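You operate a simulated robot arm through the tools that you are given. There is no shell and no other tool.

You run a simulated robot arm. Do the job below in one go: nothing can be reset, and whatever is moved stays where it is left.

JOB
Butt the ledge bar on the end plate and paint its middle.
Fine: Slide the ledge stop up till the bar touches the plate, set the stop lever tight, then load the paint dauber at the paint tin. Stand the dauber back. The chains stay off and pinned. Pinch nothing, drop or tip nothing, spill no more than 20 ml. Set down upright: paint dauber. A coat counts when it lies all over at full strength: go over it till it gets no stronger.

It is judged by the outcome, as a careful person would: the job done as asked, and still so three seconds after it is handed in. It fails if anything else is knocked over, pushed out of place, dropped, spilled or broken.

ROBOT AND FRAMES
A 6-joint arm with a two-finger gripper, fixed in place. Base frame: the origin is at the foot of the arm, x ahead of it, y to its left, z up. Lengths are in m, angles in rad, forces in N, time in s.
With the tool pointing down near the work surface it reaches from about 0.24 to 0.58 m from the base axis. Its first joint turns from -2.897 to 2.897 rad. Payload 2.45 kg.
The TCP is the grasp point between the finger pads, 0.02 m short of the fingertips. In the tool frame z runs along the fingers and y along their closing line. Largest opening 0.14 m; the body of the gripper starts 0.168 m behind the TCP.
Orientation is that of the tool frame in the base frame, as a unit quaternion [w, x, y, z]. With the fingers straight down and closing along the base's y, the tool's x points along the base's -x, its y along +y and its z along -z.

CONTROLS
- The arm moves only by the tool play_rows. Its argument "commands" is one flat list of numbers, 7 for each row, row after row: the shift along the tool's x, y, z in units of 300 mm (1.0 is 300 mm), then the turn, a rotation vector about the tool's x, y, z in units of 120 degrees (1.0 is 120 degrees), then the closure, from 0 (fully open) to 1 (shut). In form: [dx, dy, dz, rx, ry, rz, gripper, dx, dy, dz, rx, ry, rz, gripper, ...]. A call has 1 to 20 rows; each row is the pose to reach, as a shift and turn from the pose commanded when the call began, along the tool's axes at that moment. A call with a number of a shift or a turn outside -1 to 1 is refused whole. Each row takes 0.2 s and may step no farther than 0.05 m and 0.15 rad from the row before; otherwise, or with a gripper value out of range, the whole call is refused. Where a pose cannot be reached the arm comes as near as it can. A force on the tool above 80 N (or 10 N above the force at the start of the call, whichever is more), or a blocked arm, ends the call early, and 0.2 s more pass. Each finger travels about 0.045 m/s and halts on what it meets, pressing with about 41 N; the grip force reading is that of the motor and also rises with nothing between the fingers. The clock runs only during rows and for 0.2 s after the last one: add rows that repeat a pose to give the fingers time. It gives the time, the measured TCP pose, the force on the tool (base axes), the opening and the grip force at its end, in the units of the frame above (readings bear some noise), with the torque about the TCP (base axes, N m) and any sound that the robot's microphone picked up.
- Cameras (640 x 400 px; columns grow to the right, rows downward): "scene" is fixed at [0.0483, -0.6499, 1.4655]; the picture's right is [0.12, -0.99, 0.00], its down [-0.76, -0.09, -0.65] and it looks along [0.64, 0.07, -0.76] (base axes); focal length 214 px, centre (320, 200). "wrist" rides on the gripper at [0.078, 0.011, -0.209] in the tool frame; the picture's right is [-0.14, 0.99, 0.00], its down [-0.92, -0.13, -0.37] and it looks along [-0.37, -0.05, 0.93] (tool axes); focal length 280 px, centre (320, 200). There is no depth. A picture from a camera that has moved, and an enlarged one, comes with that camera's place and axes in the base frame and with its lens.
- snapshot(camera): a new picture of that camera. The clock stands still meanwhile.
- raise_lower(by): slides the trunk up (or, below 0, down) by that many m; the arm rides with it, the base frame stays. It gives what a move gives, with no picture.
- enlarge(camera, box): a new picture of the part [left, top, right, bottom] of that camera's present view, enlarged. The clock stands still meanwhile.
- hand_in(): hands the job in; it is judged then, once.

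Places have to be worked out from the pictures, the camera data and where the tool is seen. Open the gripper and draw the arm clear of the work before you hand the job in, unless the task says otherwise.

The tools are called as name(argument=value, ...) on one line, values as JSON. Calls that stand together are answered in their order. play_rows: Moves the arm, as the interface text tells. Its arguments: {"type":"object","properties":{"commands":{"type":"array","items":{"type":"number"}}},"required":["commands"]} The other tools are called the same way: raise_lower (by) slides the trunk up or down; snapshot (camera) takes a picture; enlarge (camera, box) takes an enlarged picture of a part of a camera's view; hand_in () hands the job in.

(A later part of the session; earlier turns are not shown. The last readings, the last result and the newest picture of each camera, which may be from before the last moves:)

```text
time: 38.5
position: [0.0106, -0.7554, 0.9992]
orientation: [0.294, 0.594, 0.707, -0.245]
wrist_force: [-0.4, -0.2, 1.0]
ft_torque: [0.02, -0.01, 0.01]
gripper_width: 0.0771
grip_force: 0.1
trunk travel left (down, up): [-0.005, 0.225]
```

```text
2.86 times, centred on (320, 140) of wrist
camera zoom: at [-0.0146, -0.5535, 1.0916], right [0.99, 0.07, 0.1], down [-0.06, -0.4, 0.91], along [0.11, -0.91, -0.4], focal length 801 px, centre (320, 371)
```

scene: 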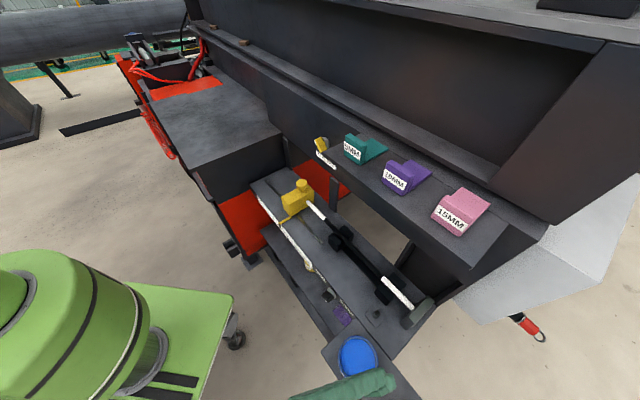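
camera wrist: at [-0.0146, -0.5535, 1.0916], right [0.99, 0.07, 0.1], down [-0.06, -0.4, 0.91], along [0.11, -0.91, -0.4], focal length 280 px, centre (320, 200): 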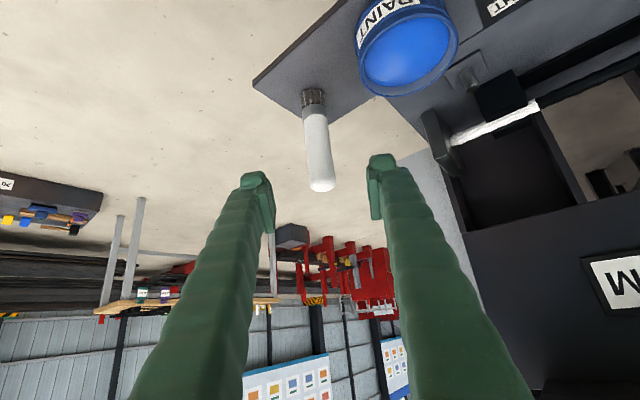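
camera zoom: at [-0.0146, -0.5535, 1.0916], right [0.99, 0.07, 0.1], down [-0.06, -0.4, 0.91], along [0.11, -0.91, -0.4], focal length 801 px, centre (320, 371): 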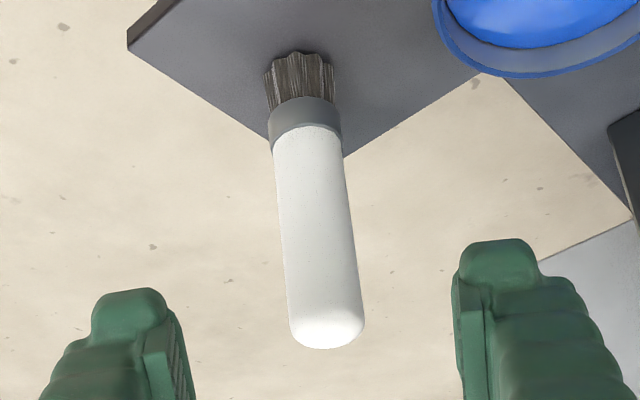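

The dauber is at about (0.023,-0.829), straight ahead on the grip line. I advance 11 cm along the tool axis to take the handle around z≈0.918.

play_rows(commands=[0.0036, 0, 0.0918, 0, 0, 0, 0.45, 0.0072, 0, 0.1835, 0, 0, 0, 0.45, 0.0107, 0, 0.2753, 0, 0, 0, 0.45, 0.0143, 0, 0.367, 0, 0, 0, 0.45])

snapshot(camera="wrist")

```text
time: 39.5
position: [0.0207, -0.8286, 0.9158]
orientation: [0.295, 0.594, 0.707, -0.247]
wrist_force: [0.0, -0.2, 0.1]
ft_torque: [-0.02, -0.02, 0.01]
gripper_width: 0.0769
grip_force: 0.0
trunk travel left (down, up): [-0.005, 0.225]
```

```text
taken
camera wrist: at [-0.0042, -0.6276, 1.0083], right [0.99, 0.08, 0.1], down [-0.06, -0.4, 0.91], along [0.11, -0.91, -0.4], focal length 280 px, centre (320, 200)
```

wrist: 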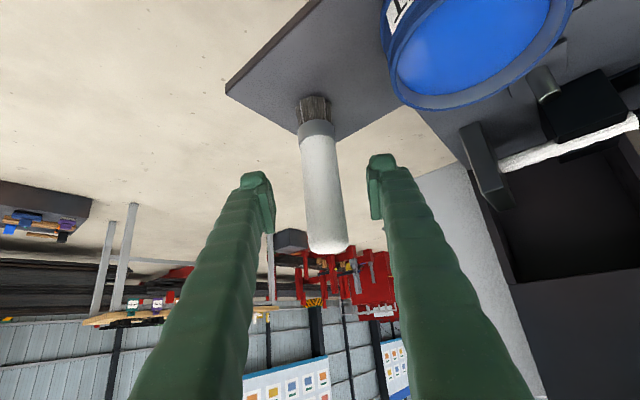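

The handle is between the fingers, ~3 mm right of centre. I shift 3 mm and close gently.

play_rows(commands=[0, 0.01, 0, 0, 0, 0, 0.5, 0, 0.01, 0, 0, 0, 0, 0.6, 0, 0.01, 0, 0, 0, 0, 0.7, 0, 0.01, 0, 0, 0, 0, 0.8, 0, 0.01, 0, 0, 0, 0, 0.9, 0, 0.01, 0, 0, 0, 0, 0.9])

snapshot(camera="wrist")

```text
time: 40.9
position: [0.024, -0.8294, 0.9153]
orientation: [0.295, 0.594, 0.707, -0.245]
wrist_force: [0.0, 0.5, 0.0]
ft_torque: [0.03, 0.0, 0.02]
gripper_width: 0.023
grip_force: 37.6
trunk travel left (down, up): [-0.005, 0.225]
```

```text
taken
camera wrist: at [-0.001, -0.6271, 1.0083], right [0.99, 0.07, 0.1], down [-0.06, -0.4, 0.91], along [0.11, -0.91, -0.4], focal length 280 px, centre (320, 200)
```

wrist: 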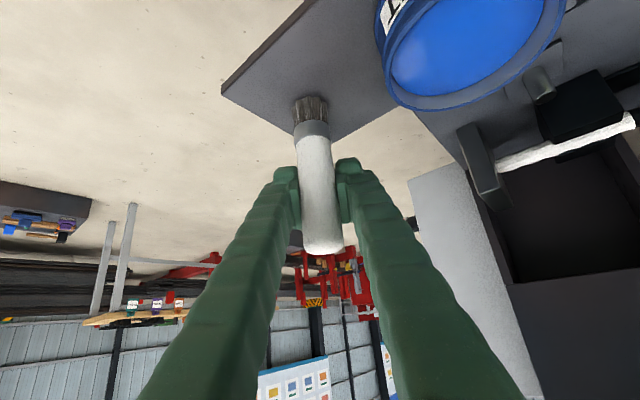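

The dauber is held (0.023 m). I lift it straight up 10 cm, noting the set-down pose: TCP (0.024,-0.829,0.9153).

play_rows(commands=[-0.0236, 0, -0.0236, 0, 0, 0, 0.9, -0.0707, 0, -0.0707, 0, 0, 0, 0.9, -0.1179, 0, -0.1179, 0, 0, 0, 0.9, -0.165, 0, -0.165, 0, 0, 0, 0.9, -0.2121, 0, -0.2121, 0, 0, 0, 0.9, -0.2357, 0, -0.2357, 0, 0, 0, 0.9])

snapshot(camera="wrist")

snapshot(camera="scene")

```text
time: 42.3
position: [0.0247, -0.8303, 1.016]
orientation: [0.295, 0.595, 0.706, -0.246]
wrist_force: [-0.2, -0.3, -0.6]
ft_torque: [-0.03, 0.02, -0.03]
gripper_width: 0.0228
grip_force: 41.2
trunk travel left (down, up): [-0.005, 0.225]
```

```text
taken
camera wrist: at [-0.0006, -0.6266, 1.109], right [0.99, 0.07, 0.1], down [-0.06, -0.4, 0.91], along [0.11, -0.91, -0.4], focal length 280 px, centre (320, 200)
```

wrist: 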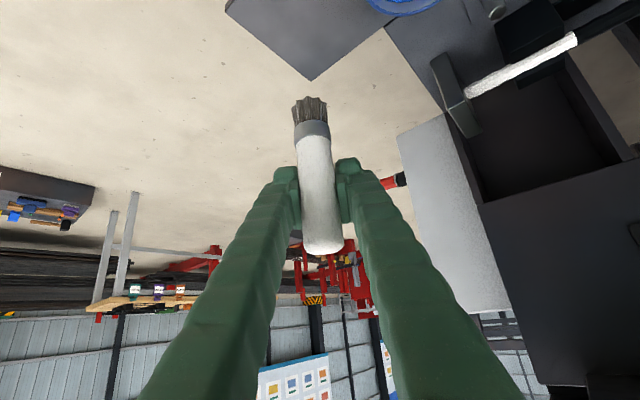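

```text
taken
```

scene: 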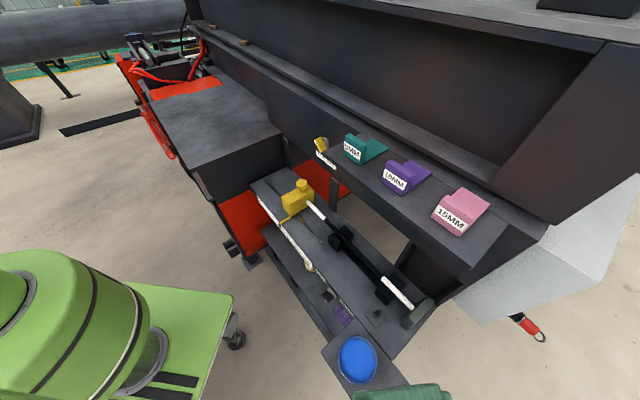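

The dauber tip hangs about 0.103 m below the TCP (now z≈0.913). I move it level over the tin centre (0.094,-0.7285), clear of the rim.

play_rows(commands=[0.052, 0.0718, -0.052, 0, 0, 0, 0.9, 0.104, 0.1435, -0.104, 0, 0, 0, 0.9, 0.156, 0.2153, -0.156, 0, 0, 0, 0.9, 0.208, 0.287, -0.208, 0, 0, 0, 0.9])

snapshot(camera="wrist")

enlarge(camera="scene", box=[280, 280, 440, 400])

```text
time: 43.3
position: [0.0922, -0.7282, 1.0136]
orientation: [0.295, 0.594, 0.706, -0.246]
wrist_force: [0.8, -0.5, -0.4]
ft_torque: [0.05, -0.01, -0.03]
gripper_width: 0.0228
grip_force: 40.5
trunk travel left (down, up): [-0.005, 0.225]
```

```text
taken
camera wrist: at [0.067, -0.5259, 1.1059], right [0.99, 0.07, 0.1], down [-0.06, -0.4, 0.91], along [0.11, -0.91, -0.4], focal length 280 px, centre (320, 200)
```

wrist: 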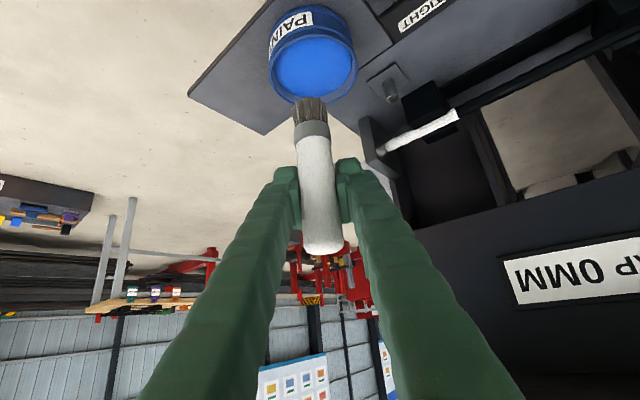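

```text
3.33 times, centred on (360, 340) of scene
camera zoom: at [0.0483, -0.6499, 1.4655], right [0.12, -0.99, 0.0], down [-0.76, -0.09, -0.65], along [0.64, 0.07, -0.76], focal length 715 px, centre (187, -267)
```

zoom: 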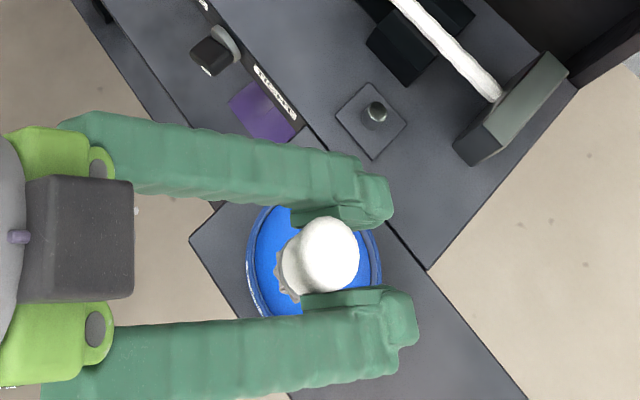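

I zoom in on both views to check the dauber is centred over the tin.

enlarge(camera="wrist", box=[240, 0, 380, 130])

enlarge(camera="scene", box=[325, 325, 395, 395])

```text
3.08 times, centred on (310, 65) of wrist
camera zoom: at [0.067, -0.5259, 1.1059], right [0.99, 0.07, 0.1], down [-0.06, -0.4, 0.91], along [0.11, -0.91, -0.4], focal length 863 px, centre (351, 615)
```

zoom: 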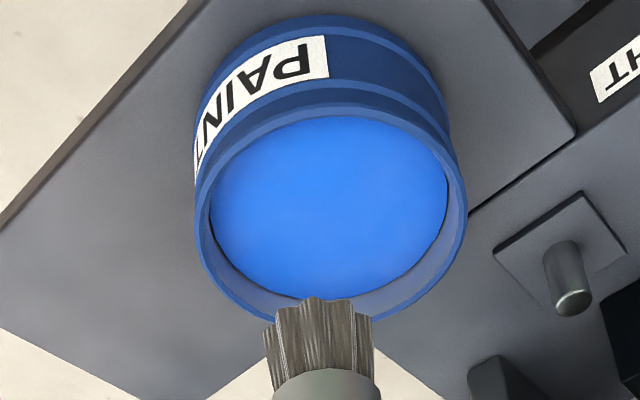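

```text
5.71 times, centred on (360, 360) of scene
camera zoom: at [0.0483, -0.6499, 1.4655], right [0.12, -0.99, 0.0], down [-0.76, -0.09, -0.65], along [0.64, 0.07, -0.76], focal length 1226 px, centre (91, -714)
```

zoom: 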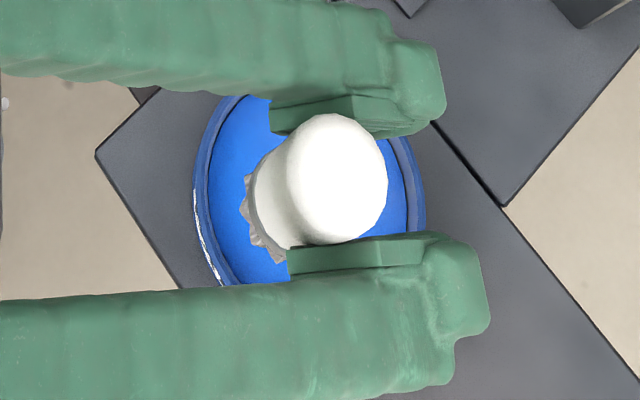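

The tin centre is ~(0.098,-0.725), paint ~9 mm under the rim. I centre the dauber and lower it slowly about 2 cm into the paint, and hold a moment.

play_rows(commands=[0.0373, 0.0143, 0.0358, 0, 0, 0, 0.9, 0.0745, 0.0143, 0.0715, 0, 0, 0, 0.9, 0.1, 0.0143, 0.096, 0, 0, 0, 0.9, 0.125, 0.0143, 0.12, 0, 0, 0, 0.9, 0.149, 0.0143, 0.143, 0, 0, 0, 0.9, 0.149, 0.0143, 0.143, 0, 0, 0, 0.9, 0.149, 0.0143, 0.143, 0, 0, 0, 0.9])

snapshot(camera="wrist")

```text
time: 44.9
position: [0.0989, -0.7252, 0.9519]
orientation: [0.295, 0.594, 0.707, -0.245]
wrist_force: [0.3, 0.4, -1.0]
ft_torque: [-0.02, -0.03, 0.02]
gripper_width: 0.0227
grip_force: 41.1
trunk travel left (down, up): [-0.005, 0.225]
```

```text
taken
camera wrist: at [0.0733, -0.5224, 1.0448], right [0.99, 0.07, 0.1], down [-0.06, -0.4, 0.91], along [0.11, -0.91, -0.4], focal length 280 px, centre (320, 200)
```

wrist: 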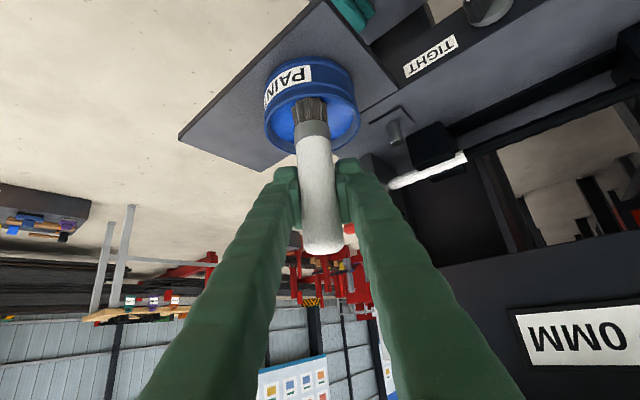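

enlarge(camera="wrist", box=[250, 40, 380, 150])

```text
3.64 times, centred on (315, 95) of wrist
camera zoom: at [0.0733, -0.5224, 1.0448], right [0.99, 0.07, 0.1], down [-0.06, -0.4, 0.91], along [0.11, -0.91, -0.4], focal length 1020 px, centre (338, 582)
```

zoom: 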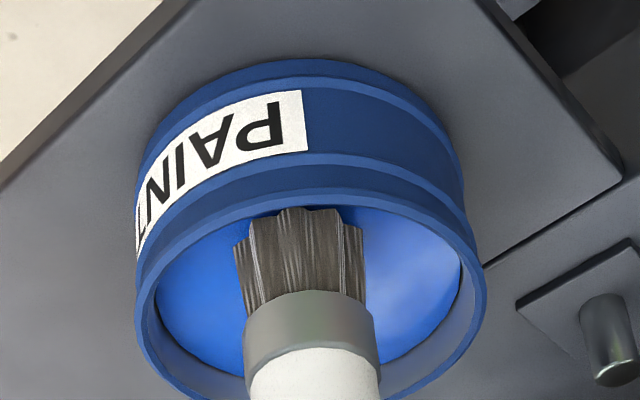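

The bristles look hardly covered, so the paint may be lower than it seems. I lower another 1 cm gently and look.

play_rows(commands=[0.0118, 0, 0.0118, 0, 0, 0, 0.9, 0.0236, 0, 0.0236, 0, 0, 0, 0.9, 0.0236, 0, 0.0236, 0, 0, 0, 0.9])

enlarge(camera="wrist", box=[250, 40, 380, 150])

enlarge(camera="scene", box=[325, 325, 395, 395])

```text
time: 45.7
position: [0.0978, -0.7245, 0.9409]
orientation: [0.295, 0.594, 0.706, -0.247]
wrist_force: [0.0, 0.1, -0.5]
ft_torque: [0.01, -0.02, -0.01]
gripper_width: 0.0229
grip_force: 41.4
trunk travel left (down, up): [-0.005, 0.225]
```

```text
3.64 times, centred on (315, 95) of wrist
camera zoom: at [0.0726, -0.5229, 1.0343], right [0.99, 0.07, 0.1], down [-0.06, -0.4, 0.91], along [0.11, -0.91, -0.4], focal length 1020 px, centre (338, 582)
```

zoom: 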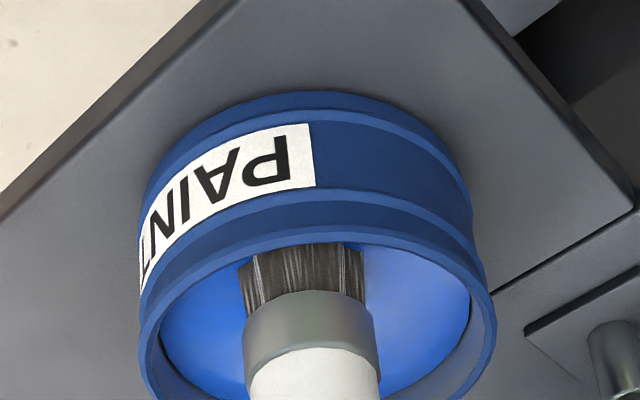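

```text
5.71 times, centred on (360, 360) of scene
camera zoom: at [0.0483, -0.6499, 1.4655], right [0.12, -0.99, 0.0], down [-0.76, -0.09, -0.65], along [0.64, 0.07, -0.76], focal length 1226 px, centre (91, -714)
```

zoom: 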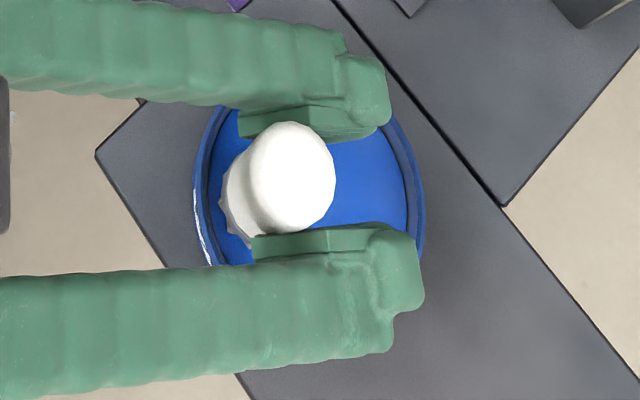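

The bristles now look wet and dark. I lift to see whether the dauber took paint.

play_rows(commands=[0, 0, 0, 0, 0, 0, 0.9, 0, 0, 0, 0, 0, 0, 0.9, -0.04, 0, -0.04, 0, 0, 0, 0.9, -0.08, 0, -0.08, 0, 0, 0, 0.9, -0.12, 0, -0.12, 0, 0, 0, 0.9, -0.165, 0, -0.165, 0, 0, 0, 0.9])

enlarge(camera="wrist", box=[240, 0, 380, 130])

```text
time: 47.1
position: [0.099, -0.7247, 1.014]
orientation: [0.295, 0.594, 0.706, -0.246]
wrist_force: [0.5, -0.1, -1.2]
ft_torque: [0.01, -0.01, 0.03]
gripper_width: 0.0228
grip_force: 40.9
trunk travel left (down, up): [-0.005, 0.225]
```

```text
3.08 times, centred on (310, 65) of wrist
camera zoom: at [0.0741, -0.5221, 1.106], right [0.99, 0.07, 0.1], down [-0.06, -0.4, 0.91], along [0.11, -0.91, -0.4], focal length 863 px, centre (351, 615)
```

zoom: 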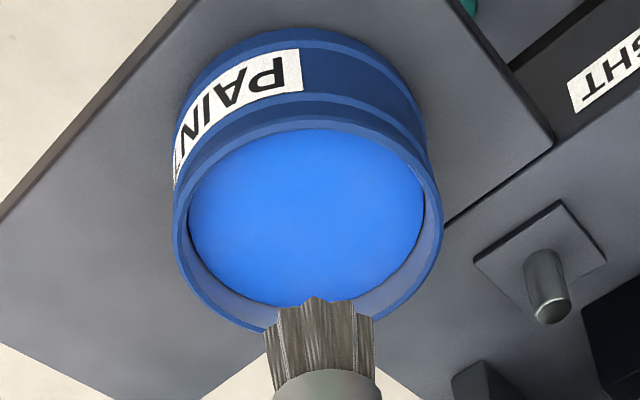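

No colour yet. Re-working the geometry with the bristles' front edge, the tip is only ~0.09 m below the TCP, so I dip deeper (TCP to z≈0.928, tip ≈0.838) and stir slightly.

play_rows(commands=[0.05, 0, 0.05, 0, 0, 0, 0.9, 0.1, 0, 0.1, 0, 0, 0, 0.9, 0.15, 0, 0.15, 0, 0, 0, 0.9, 0.18, 0, 0.18, 0, 0, 0, 0.9, 0.203, 0, 0.203, 0, 0, 0, 0.9, 0.203, 0, 0.203, 0, 0, 0, 0.9, 0.203, 0, 0.203, 0, 0, 0, 0.9, 0.203, 0, 0.203, 0, 0, 0, 0.9])

enlarge(camera="wrist", box=[250, 40, 380, 150])

enlarge(camera="scene", box=[325, 325, 395, 395])

```text
time: 48.9
position: [0.0976, -0.7249, 0.9271]
orientation: [0.295, 0.595, 0.706, -0.247]
wrist_force: [-0.3, 0.8, -1.0]
ft_torque: [-0.02, 0.0, 0.01]
gripper_width: 0.0227
grip_force: 41.0
trunk travel left (down, up): [-0.005, 0.225]
```

```text
3.64 times, centred on (315, 95) of wrist
camera zoom: at [0.0726, -0.5224, 1.02], right [0.99, 0.07, 0.1], down [-0.06, -0.4, 0.91], along [0.11, -0.91, -0.4], focal length 1020 px, centre (338, 582)
```

zoom: 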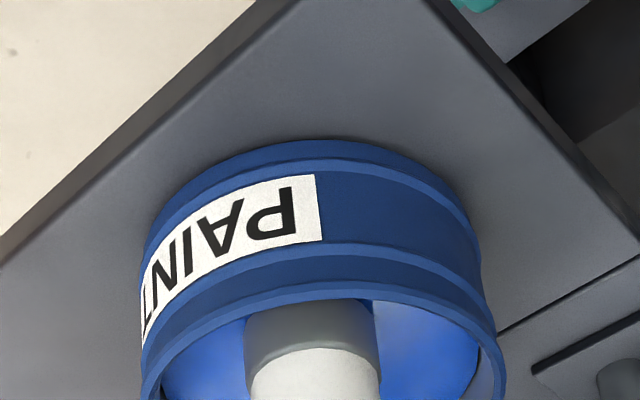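

```text
5.71 times, centred on (360, 360) of scene
camera zoom: at [0.0483, -0.6499, 1.4655], right [0.12, -0.99, 0.0], down [-0.76, -0.09, -0.65], along [0.64, 0.07, -0.76], focal length 1226 px, centre (91, -714)
```

zoom: 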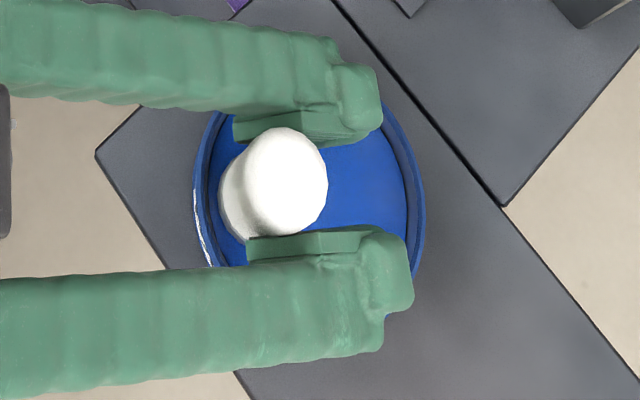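

It is in deep now, with no contact force. I lift out and inspect the bristles.

play_rows(commands=[-0.03, 0, -0.03, 0, 0, 0, 0.9, -0.07, 0, -0.07, 0, 0, 0, 0.9, -0.11, 0, -0.11, 0, 0, 0, 0.9, -0.16, 0, -0.16, 0, 0, 0, 0.9, -0.203, 0, -0.203, 0, 0, 0, 0.9, -0.203, 0, -0.203, 0, 0, 0, 0.9])

enlarge(camera="wrist", box=[240, 0, 380, 130])

enlarge(camera="scene", box=[325, 325, 395, 395])

```text
time: 50.3
position: [0.0996, -0.7243, 1.0126]
orientation: [0.295, 0.595, 0.707, -0.245]
wrist_force: [0.4, 1.2, -0.7]
ft_torque: [-0.05, 0.01, -0.01]
gripper_width: 0.0226
grip_force: 40.8
trunk travel left (down, up): [-0.005, 0.225]
```

```text
3.08 times, centred on (310, 65) of wrist
camera zoom: at [0.0744, -0.5224, 1.1052], right [0.99, 0.07, 0.1], down [-0.06, -0.4, 0.91], along [0.11, -0.91, -0.4], focal length 863 px, centre (351, 615)
```

zoom: 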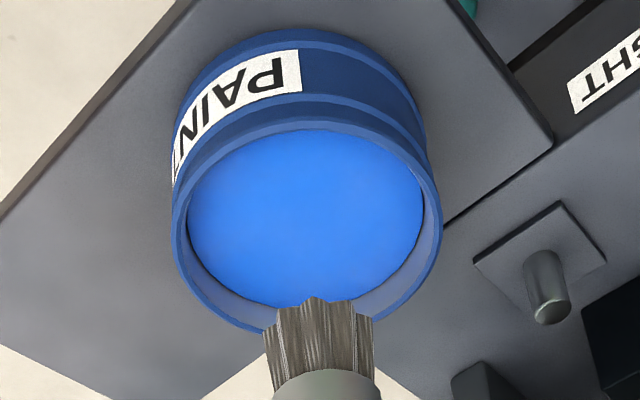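

```text
5.71 times, centred on (360, 360) of scene
camera zoom: at [0.0483, -0.6499, 1.4655], right [0.12, -0.99, 0.0], down [-0.76, -0.09, -0.65], along [0.64, 0.07, -0.76], focal length 1226 px, centre (91, -714)
```

zoom: 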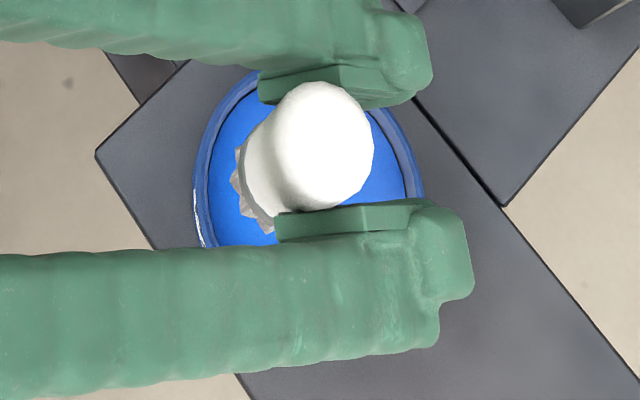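

The bristles don't visibly colour, but they were well under the paint; the bar will tell. I carry the dauber over the ledge in front of the bar's middle, turning the tool to azimuth -52°, tip kept above 0.93.

play_rows(commands=[-0.0068, 0.107, -0.0238, -0.033, 0, -0.033, 0.9, -0.0136, 0.214, -0.0476, -0.066, 0, -0.066, 0.9, -0.0204, 0.321, -0.0714, -0.099, 0, -0.099, 0.9, -0.0272, 0.428, -0.0952, -0.132, 0, -0.132, 0.9, -0.034, 0.535, -0.119, -0.165, 0, -0.165, 0.9])

snapshot(camera="wrist")

snapshot(camera="scene")

```text
time: 51.5
position: [0.2535, -0.6787, 1.0452]
orientation: [0.346, 0.405, 0.829, -0.169]
wrist_force: [-0.7, -0.2, -1.9]
ft_torque: [-0.03, 0.0, 0.02]
gripper_width: 0.0227
grip_force: 41.1
trunk travel left (down, up): [-0.005, 0.225]
```

```text
taken
camera wrist: at [0.1361, -0.5112, 1.1378], right [0.84, 0.53, 0.1], down [0.14, -0.38, 0.91], along [0.52, -0.75, -0.4], focal length 280 px, centre (320, 200)
```

wrist: 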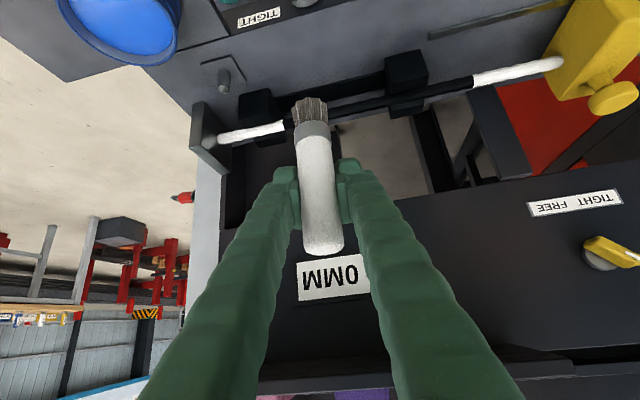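

```text
taken
```

scene: 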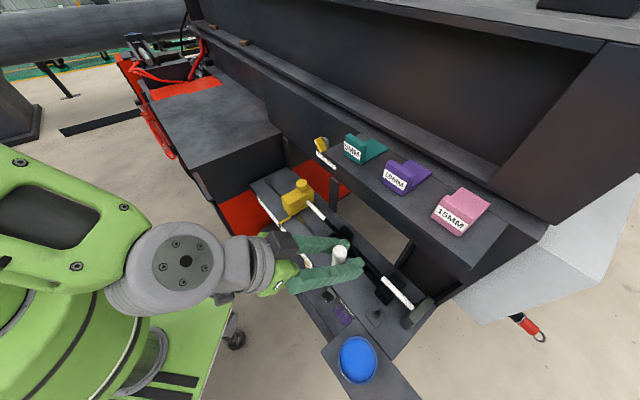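

Still level and clear. I bring the dauber over the bar at t≈-0.29 with the tip about 3 cm above it, and look.

play_rows(commands=[-0.049, 0.0252, 0.1042, 0, 0, 0, 0.9, -0.099, 0.0505, 0.2085, 0, 0, 0, 0.9, -0.148, 0.0757, 0.3127, 0, 0, 0, 0.9])

snapshot(camera="wrist")

enlarge(camera="scene", box=[320, 210, 440, 320])

```text
time: 52.3
position: [0.3316, -0.7419, 1.0133]
orientation: [0.346, 0.405, 0.829, -0.168]
wrist_force: [0.0, 0.6, 0.0]
ft_torque: [-0.01, 0.0, 0.04]
gripper_width: 0.0227
grip_force: 40.9
trunk travel left (down, up): [-0.005, 0.225]
```

```text
taken
camera wrist: at [0.2147, -0.5742, 1.1061], right [0.84, 0.53, 0.1], down [0.14, -0.38, 0.91], along [0.52, -0.75, -0.4], focal length 280 px, centre (320, 200)
```

wrist: 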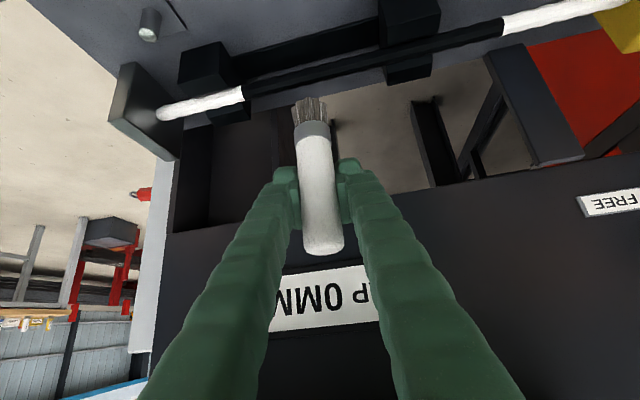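

```text
3.64 times, centred on (380, 265) of scene
camera zoom: at [0.0483, -0.6499, 1.4655], right [0.12, -0.99, 0.0], down [-0.76, -0.09, -0.65], along [0.64, 0.07, -0.76], focal length 780 px, centre (102, -36)
```

zoom: 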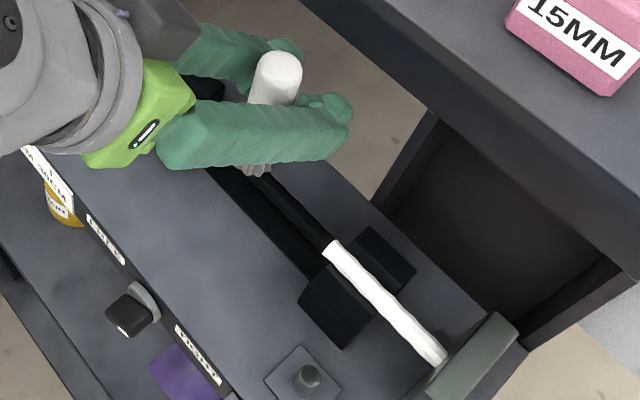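

The dauber is over the bar (both n≈0.76). I lower 2.8 cm to just above contact, then feel down in 2 mm steps.

play_rows(commands=[0.033, 0, 0.033, 0, 0, 0, 0.9, 0.066, 0, 0.066, 0, 0, 0, 0.9, 0.0707, 0, 0.0707, 0, 0, 0, 0.9])

enlarge(camera="wrist", box=[240, 30, 380, 140])

```text
time: 53.1
position: [0.3311, -0.7429, 0.9832]
orientation: [0.346, 0.406, 0.829, -0.168]
wrist_force: [-0.2, -0.9, -0.9]
ft_torque: [0.0, 0.01, -0.01]
gripper_width: 0.0228
grip_force: 40.8
trunk travel left (down, up): [-0.005, 0.225]
```

```text
3.64 times, centred on (310, 85) of wrist
camera zoom: at [0.214, -0.5755, 1.0755], right [0.84, 0.53, 0.1], down [0.14, -0.38, 0.91], along [0.52, -0.75, -0.4], focal length 1020 px, centre (356, 618)
```

zoom: 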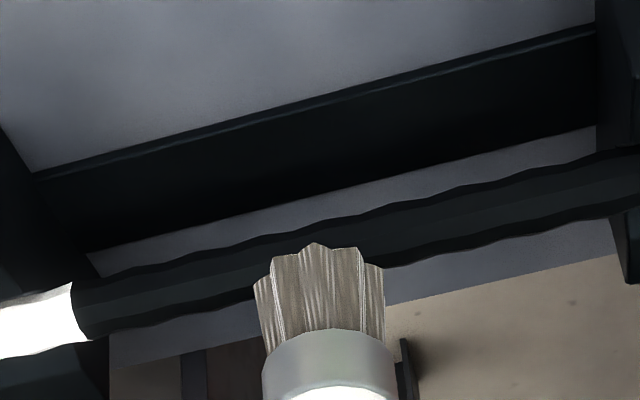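

Tip nearly on the bar, no force yet. I go down 2 mm at a time.

play_rows(commands=[0.0047, 0, 0.0047, 0, 0, 0, 0.9, 0.0094, 0, 0.0094, 0, 0, 0, 0.9, 0.0141, 0, 0.0141, 0, 0, 0, 0.9])

enlarge(camera="wrist", box=[240, 30, 380, 140])

```text
time: 53.9
position: [0.3306, -0.7423, 0.9769]
orientation: [0.346, 0.405, 0.829, -0.168]
wrist_force: [-0.4, -0.2, -0.8]
ft_torque: [0.01, -0.03, 0.02]
gripper_width: 0.0228
grip_force: 41.6
trunk travel left (down, up): [-0.005, 0.225]
```

```text
3.64 times, centred on (310, 85) of wrist
camera zoom: at [0.214, -0.5755, 1.0692], right [0.84, 0.53, 0.1], down [0.14, -0.38, 0.91], along [0.52, -0.75, -0.4], focal length 1020 px, centre (356, 618)
```

zoom: 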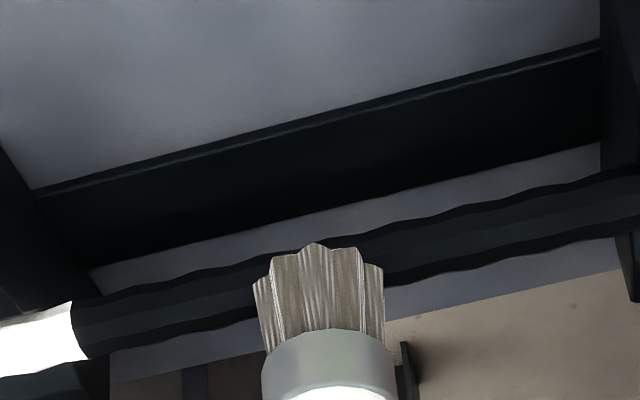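

Still no contact force; I continue down in 2 mm steps.

play_rows(commands=[0.0047, 0, 0.0047, 0, 0, 0, 0.9, 0.0094, 0, 0.0094, 0, 0, 0, 0.9, 0.0141, 0, 0.0141, 0, 0, 0, 0.9])

enlarge(camera="wrist", box=[240, 30, 380, 140])

enlarge(camera="scene", box=[330, 220, 400, 290])

```text
time: 54.7
position: [0.3325, -0.744, 0.9718]
orientation: [0.345, 0.406, 0.829, -0.169]
wrist_force: [0.2, -0.8, 0.1]
ft_torque: [0.02, -0.01, 0.03]
gripper_width: 0.0226
grip_force: 40.8
trunk travel left (down, up): [-0.005, 0.225]
```

```text
3.64 times, centred on (310, 85) of wrist
camera zoom: at [0.2141, -0.5765, 1.0633], right [0.84, 0.53, 0.1], down [0.14, -0.38, 0.91], along [0.52, -0.75, -0.4], focal length 1020 px, centre (356, 618)
```

zoom: 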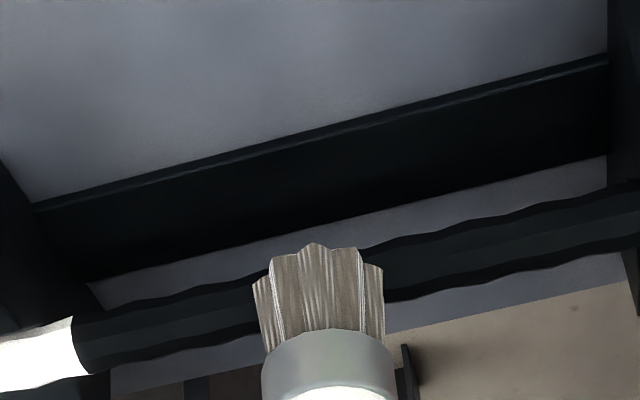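

```text
5.71 times, centred on (365, 255) of scene
camera zoom: at [0.0483, -0.6499, 1.4655], right [0.12, -0.99, 0.0], down [-0.76, -0.09, -0.65], along [0.64, 0.07, -0.76], focal length 1226 px, centre (63, -114)
```

zoom: 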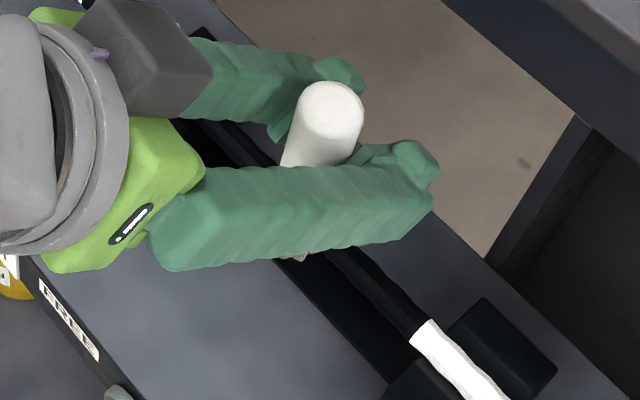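

The tip should be about at the bar's top now, with still no force; bristles may be soft. I press 4 mm further and then compare the bar's colour by sliding a little.

play_rows(commands=[0.0047, 0, 0.0047, 0, 0, 0, 0.9, 0.0094, 0, 0.0094, 0, 0, 0, 0.9, 0.0094, 0, 0.0094, 0, 0, 0, 0.9])

enlarge(camera="wrist", box=[240, 30, 380, 140])

```text
time: 55.5
position: [0.3319, -0.7437, 0.9679]
orientation: [0.346, 0.406, 0.829, -0.168]
wrist_force: [-0.3, -0.2, -1.2]
ft_torque: [-0.02, -0.02, -0.02]
gripper_width: 0.0228
grip_force: 40.9
trunk travel left (down, up): [-0.005, 0.225]
```

```text
3.64 times, centred on (310, 85) of wrist
camera zoom: at [0.2142, -0.5759, 1.0603], right [0.84, 0.53, 0.1], down [0.14, -0.38, 0.91], along [0.52, -0.75, -0.4], focal length 1020 px, centre (356, 618)
```

zoom: 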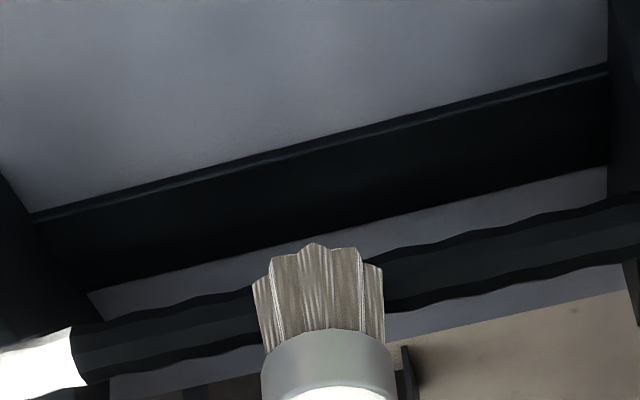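

I stroke 4 cm along +e (still between the V-blocks) and look whether the bar has taken colour.

play_rows(commands=[0.0029, 0.0331, -0.0029, 0, 0, 0, 0.9, 0.0058, 0.0662, -0.0058, 0, 0, 0, 0.9, 0.0086, 0.0992, -0.0086, 0, 0, 0, 0.9, 0.0115, 0.1323, -0.0115, 0, 0, 0, 0.9])

enlarge(camera="wrist", box=[160, 30, 440, 180])

enlarge(camera="scene", box=[320, 210, 410, 300])

```text
time: 56.5
position: [0.3593, -0.7138, 0.9661]
orientation: [0.345, 0.406, 0.829, -0.168]
wrist_force: [0.1, 0.1, -1.3]
ft_torque: [-0.01, -0.04, -0.02]
gripper_width: 0.0228
grip_force: 41.4
trunk travel left (down, up): [-0.005, 0.225]
```

```text
2.29 times, centred on (300, 105) of wrist
camera zoom: at [0.2427, -0.5474, 1.0588], right [0.84, 0.53, 0.1], down [0.14, -0.38, 0.91], along [0.52, -0.75, -0.4], focal length 641 px, centre (366, 417)
```

zoom: 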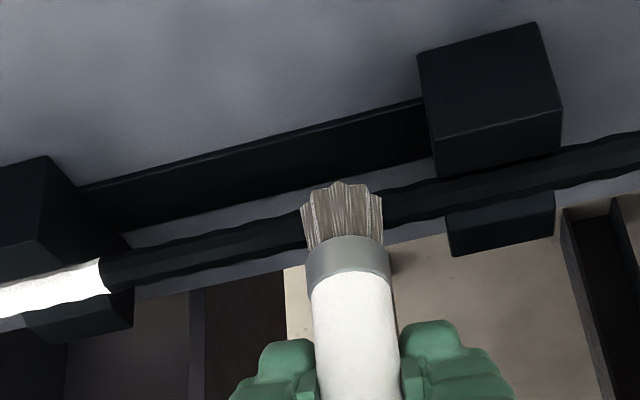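

```text
4.44 times, centred on (365, 255) of scene
camera zoom: at [0.0483, -0.6499, 1.4655], right [0.12, -0.99, 0.0], down [-0.76, -0.09, -0.65], along [0.64, 0.07, -0.76], focal length 953 px, centre (120, -44)
```

zoom: 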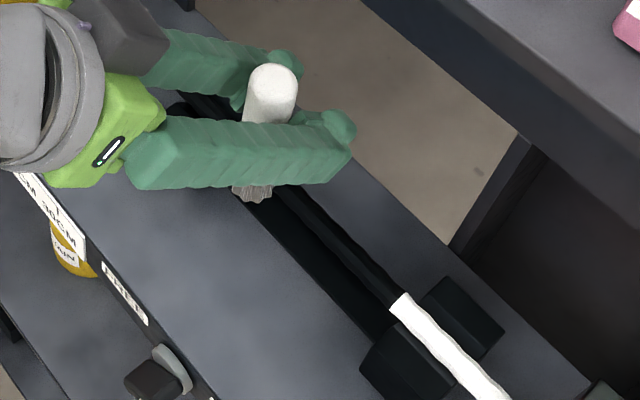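

No colour and no force, so the bristles probably aren't touching yet; the views also suggest the brush is ~6 mm short in n. I shift 6 mm in and keep lowering by 2 mm until I feel contact.

play_rows(commands=[-0.014, 0.0024, 0.014, 0, 0, 0, 0.9, -0.0093, 0.0024, 0.0187, 0, 0, 0, 0.9, -0.0046, 0.0024, 0.0234, 0, 0, 0, 0.9, 0.0001, 0.0024, 0.0281, 0, 0, 0, 0.9])

enlarge(camera="wrist", box=[160, 30, 440, 180])

enlarge(camera="scene", box=[320, 210, 410, 300])

```text
time: 57.5
position: [0.3651, -0.718, 0.962]
orientation: [0.346, 0.405, 0.829, -0.169]
wrist_force: [-0.5, 2.2, 9.8]
ft_torque: [0.25, 0.14, 0.04]
gripper_width: 0.0228
grip_force: 41.5
trunk travel left (down, up): [-0.005, 0.225]
```

```text
2.29 times, centred on (300, 105) of wrist
camera zoom: at [0.2474, -0.5513, 1.0536], right [0.84, 0.53, 0.1], down [0.13, -0.38, 0.91], along [0.52, -0.76, -0.39], focal length 641 px, centre (366, 417)
```

zoom: 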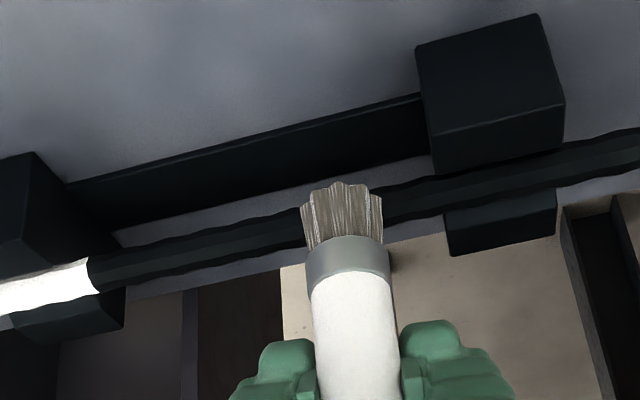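

```text
4.44 times, centred on (365, 255) of scene
camera zoom: at [0.0483, -0.6499, 1.4655], right [0.12, -0.99, 0.0], down [-0.76, -0.09, -0.65], along [0.64, 0.07, -0.76], focal length 953 px, centre (120, -44)
```

zoom: 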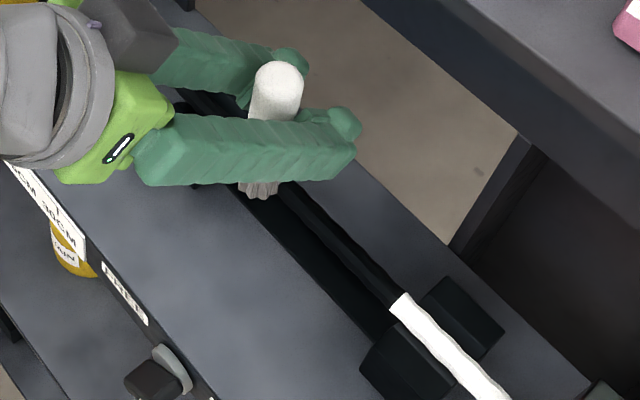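

Contact: ~10 N at TCP z≈0.962. I stroke 4 cm back toward -e with about this pressure and look for paint.

play_rows(commands=[-0.0053, -0.0331, 0.0005, 0, 0, 0, 0.9, -0.0082, -0.0662, 0.0034, 0, 0, 0, 0.9, -0.011, -0.0992, 0.0062, 0, 0, 0, 0.9, -0.0139, -0.1323, 0.0091, 0, 0, 0, 0.9])

enlarge(camera="wrist", box=[160, 30, 440, 180])

enlarge(camera="scene", box=[320, 210, 410, 300])

```text
time: 58.5
position: [0.3337, -0.7481, 0.9605]
orientation: [0.345, 0.405, 0.83, -0.168]
wrist_force: [-0.4, 0.2, -0.3]
ft_torque: [-0.02, 0.09, -0.02]
gripper_width: 0.0227
grip_force: 41.3
trunk travel left (down, up): [-0.005, 0.225]
```

```text
2.29 times, centred on (300, 105) of wrist
camera zoom: at [0.2177, -0.58, 1.0538], right [0.84, 0.53, 0.1], down [0.14, -0.38, 0.91], along [0.52, -0.75, -0.4], focal length 641 px, centre (366, 417)
```

zoom: 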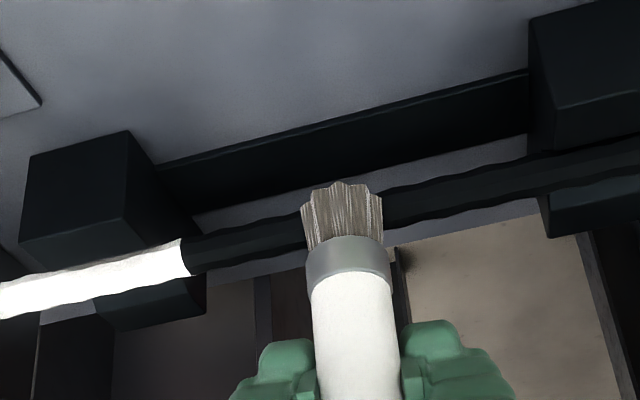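

```text
4.44 times, centred on (365, 255) of scene
camera zoom: at [0.0483, -0.6499, 1.4655], right [0.12, -0.99, 0.0], down [-0.76, -0.09, -0.65], along [0.64, 0.07, -0.76], focal length 953 px, centre (120, -44)
```

zoom: 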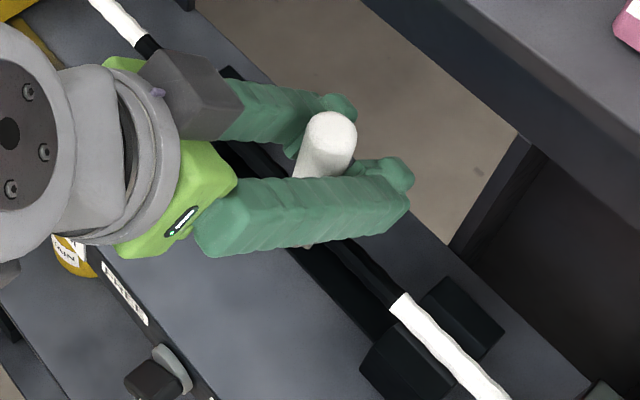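

Contact vanished here, so the earlier touch was likely the V-block's edge. At t≈-0.293 I continue lowering in 2 mm steps to find the bar itself.

play_rows(commands=[0.0047, 0, 0.0047, 0, 0, 0, 0.9, 0.0094, 0, 0.0094, 0, 0, 0, 0.9, 0.0141, 0, 0.0141, 0, 0, 0, 0.9])

enlarge(camera="wrist", box=[200, 30, 420, 160])

```text
time: 59.3
position: [0.3343, -0.7468, 0.9579]
orientation: [0.346, 0.405, 0.829, -0.168]
wrist_force: [-8.4, 9.0, 17.0]
ft_torque: [0.81, 0.58, 0.08]
gripper_width: 0.0229
grip_force: 40.9
trunk travel left (down, up): [-0.005, 0.225]
```

```text
2.91 times, centred on (310, 95) of wrist
camera zoom: at [0.2168, -0.5782, 1.0494], right [0.84, 0.53, 0.1], down [0.13, -0.38, 0.91], along [0.52, -0.76, -0.39], focal length 816 px, centre (349, 506)
```

zoom: 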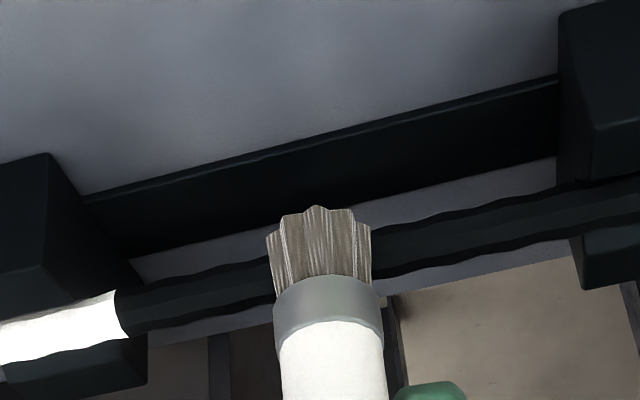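

Now the force pushes the tool outward (-n 12 N) and up 17 N: the brush is catching the bar's front shoulder, so it is ~1.5 cm too far forward. I lift 12 mm, move 14 mm inward, and come down again.

play_rows(commands=[-0.0141, 0, -0.0141, 0, 0, 0, 0.9, -0.0283, 0, -0.0283, 0, 0, 0, 0.9, -0.0447, 0.003, -0.0119, 0, 0, 0, 0.9, -0.0611, 0.0057, 0.0045, 0, 0, 0, 0.9, -0.0494, 0.0057, 0.0162, 0, 0, 0, 0.9])

enlarge(camera="wrist", box=[200, 30, 420, 160])

enlarge(camera="scene", box=[320, 210, 410, 300])

```text
time: 60.5
position: [0.3445, -0.7565, 0.9624]
orientation: [0.346, 0.406, 0.829, -0.168]
wrist_force: [0.4, 0.4, -1.9]
ft_torque: [-0.03, -0.01, 0.03]
gripper_width: 0.0226
grip_force: 41.3
trunk travel left (down, up): [-0.005, 0.225]
```

```text
2.91 times, centred on (310, 95) of wrist
camera zoom: at [0.2271, -0.5892, 1.055], right [0.84, 0.53, 0.1], down [0.14, -0.39, 0.91], along [0.52, -0.75, -0.4], focal length 816 px, centre (349, 506)
```

zoom: 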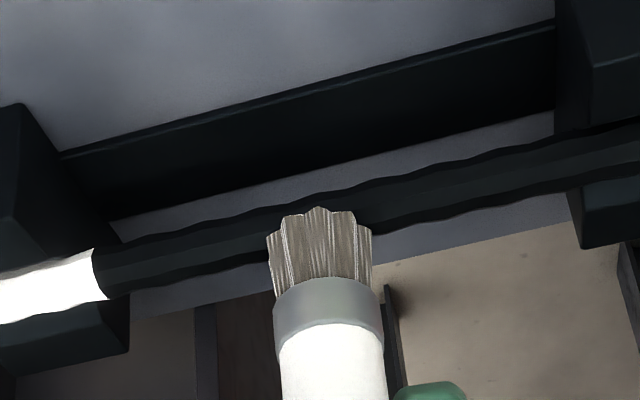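

```text
4.44 times, centred on (365, 255) of scene
camera zoom: at [0.0483, -0.6499, 1.4655], right [0.12, -0.99, 0.0], down [-0.76, -0.09, -0.65], along [0.64, 0.07, -0.76], focal length 953 px, centre (120, -44)
```

zoom: 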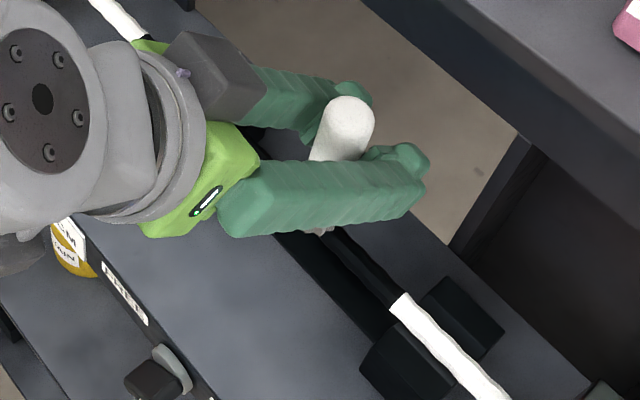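

The tip now projects onto the bar itself. I lower in small steps until contact.

play_rows(commands=[0.0035, 0, 0.0035, 0, 0, 0, 0.9, 0.007, 0, 0.007, 0, 0, 0, 0.9, 0.0105, 0, 0.0105, 0, 0, 0, 0.9])

enlarge(camera="wrist", box=[200, 30, 420, 160])

```text
time: 61.3
position: [0.3457, -0.7561, 0.9609]
orientation: [0.347, 0.406, 0.829, -0.169]
wrist_force: [-1.9, -2.8, 9.7]
ft_torque: [-0.14, 0.23, 0.05]
gripper_width: 0.0228
grip_force: 41.4
trunk travel left (down, up): [-0.005, 0.225]
```

```text
2.91 times, centred on (310, 95) of wrist
camera zoom: at [0.2281, -0.589, 1.0519], right [0.84, 0.53, 0.1], down [0.13, -0.38, 0.91], along [0.52, -0.76, -0.39], focal length 816 px, centre (349, 506)
```

zoom: 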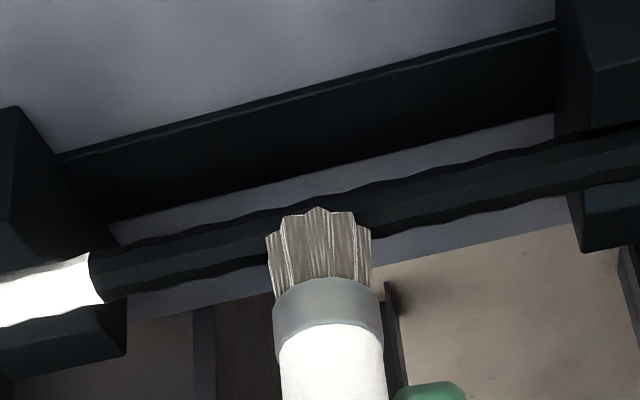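

Clean vertical contact (~10 N up). I stroke 3 cm along -e and 3 cm back, then look for colour.

play_rows(commands=[-0.0029, -0.0331, 0.0029, 0, 0, 0, 0.9, -0.0058, -0.0662, 0.0058, 0, 0, 0, 0.9, -0.0029, -0.0331, 0.0029, 0, 0, 0, 0.9, 0, 0, 0, 0, 0, 0, 0.9, 0.0029, 0.0331, -0.0029, 0, 0, 0, 0.9, 0.0058, 0.0662, -0.0058, 0, 0, 0, 0.9])

enlarge(camera="wrist", box=[160, 30, 440, 180])

enlarge(camera="scene", box=[320, 210, 410, 300])

```text
time: 62.7
position: [0.3586, -0.7408, 0.9583]
orientation: [0.346, 0.406, 0.829, -0.168]
wrist_force: [-0.1, 0.1, 0.6]
ft_torque: [0.06, -0.03, 0.0]
gripper_width: 0.0226
grip_force: 40.7
trunk travel left (down, up): [-0.005, 0.225]
```

```text
2.29 times, centred on (300, 105) of wrist
camera zoom: at [0.2419, -0.5735, 1.0502], right [0.84, 0.53, 0.1], down [0.14, -0.39, 0.91], along [0.52, -0.75, -0.4], focal length 641 px, centre (366, 417)
```

zoom: 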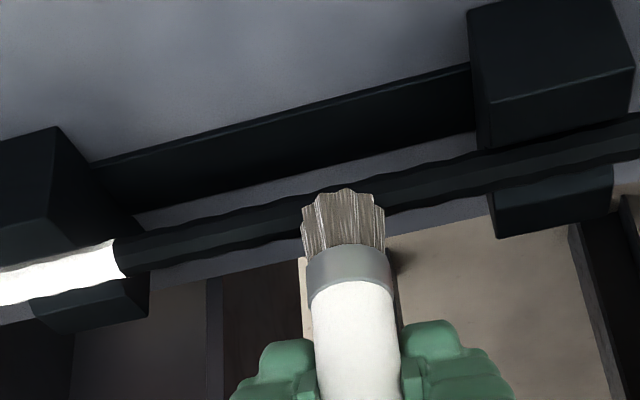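

```text
4.44 times, centred on (365, 255) of scene
camera zoom: at [0.0483, -0.6499, 1.4655], right [0.12, -0.99, 0.0], down [-0.76, -0.09, -0.65], along [0.64, 0.07, -0.76], focal length 953 px, centre (120, -44)
```

zoom: 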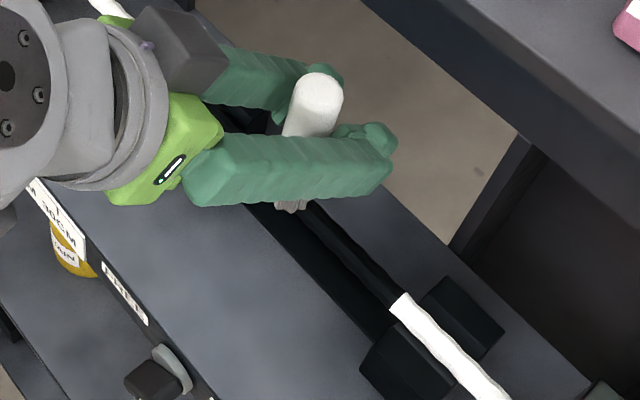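

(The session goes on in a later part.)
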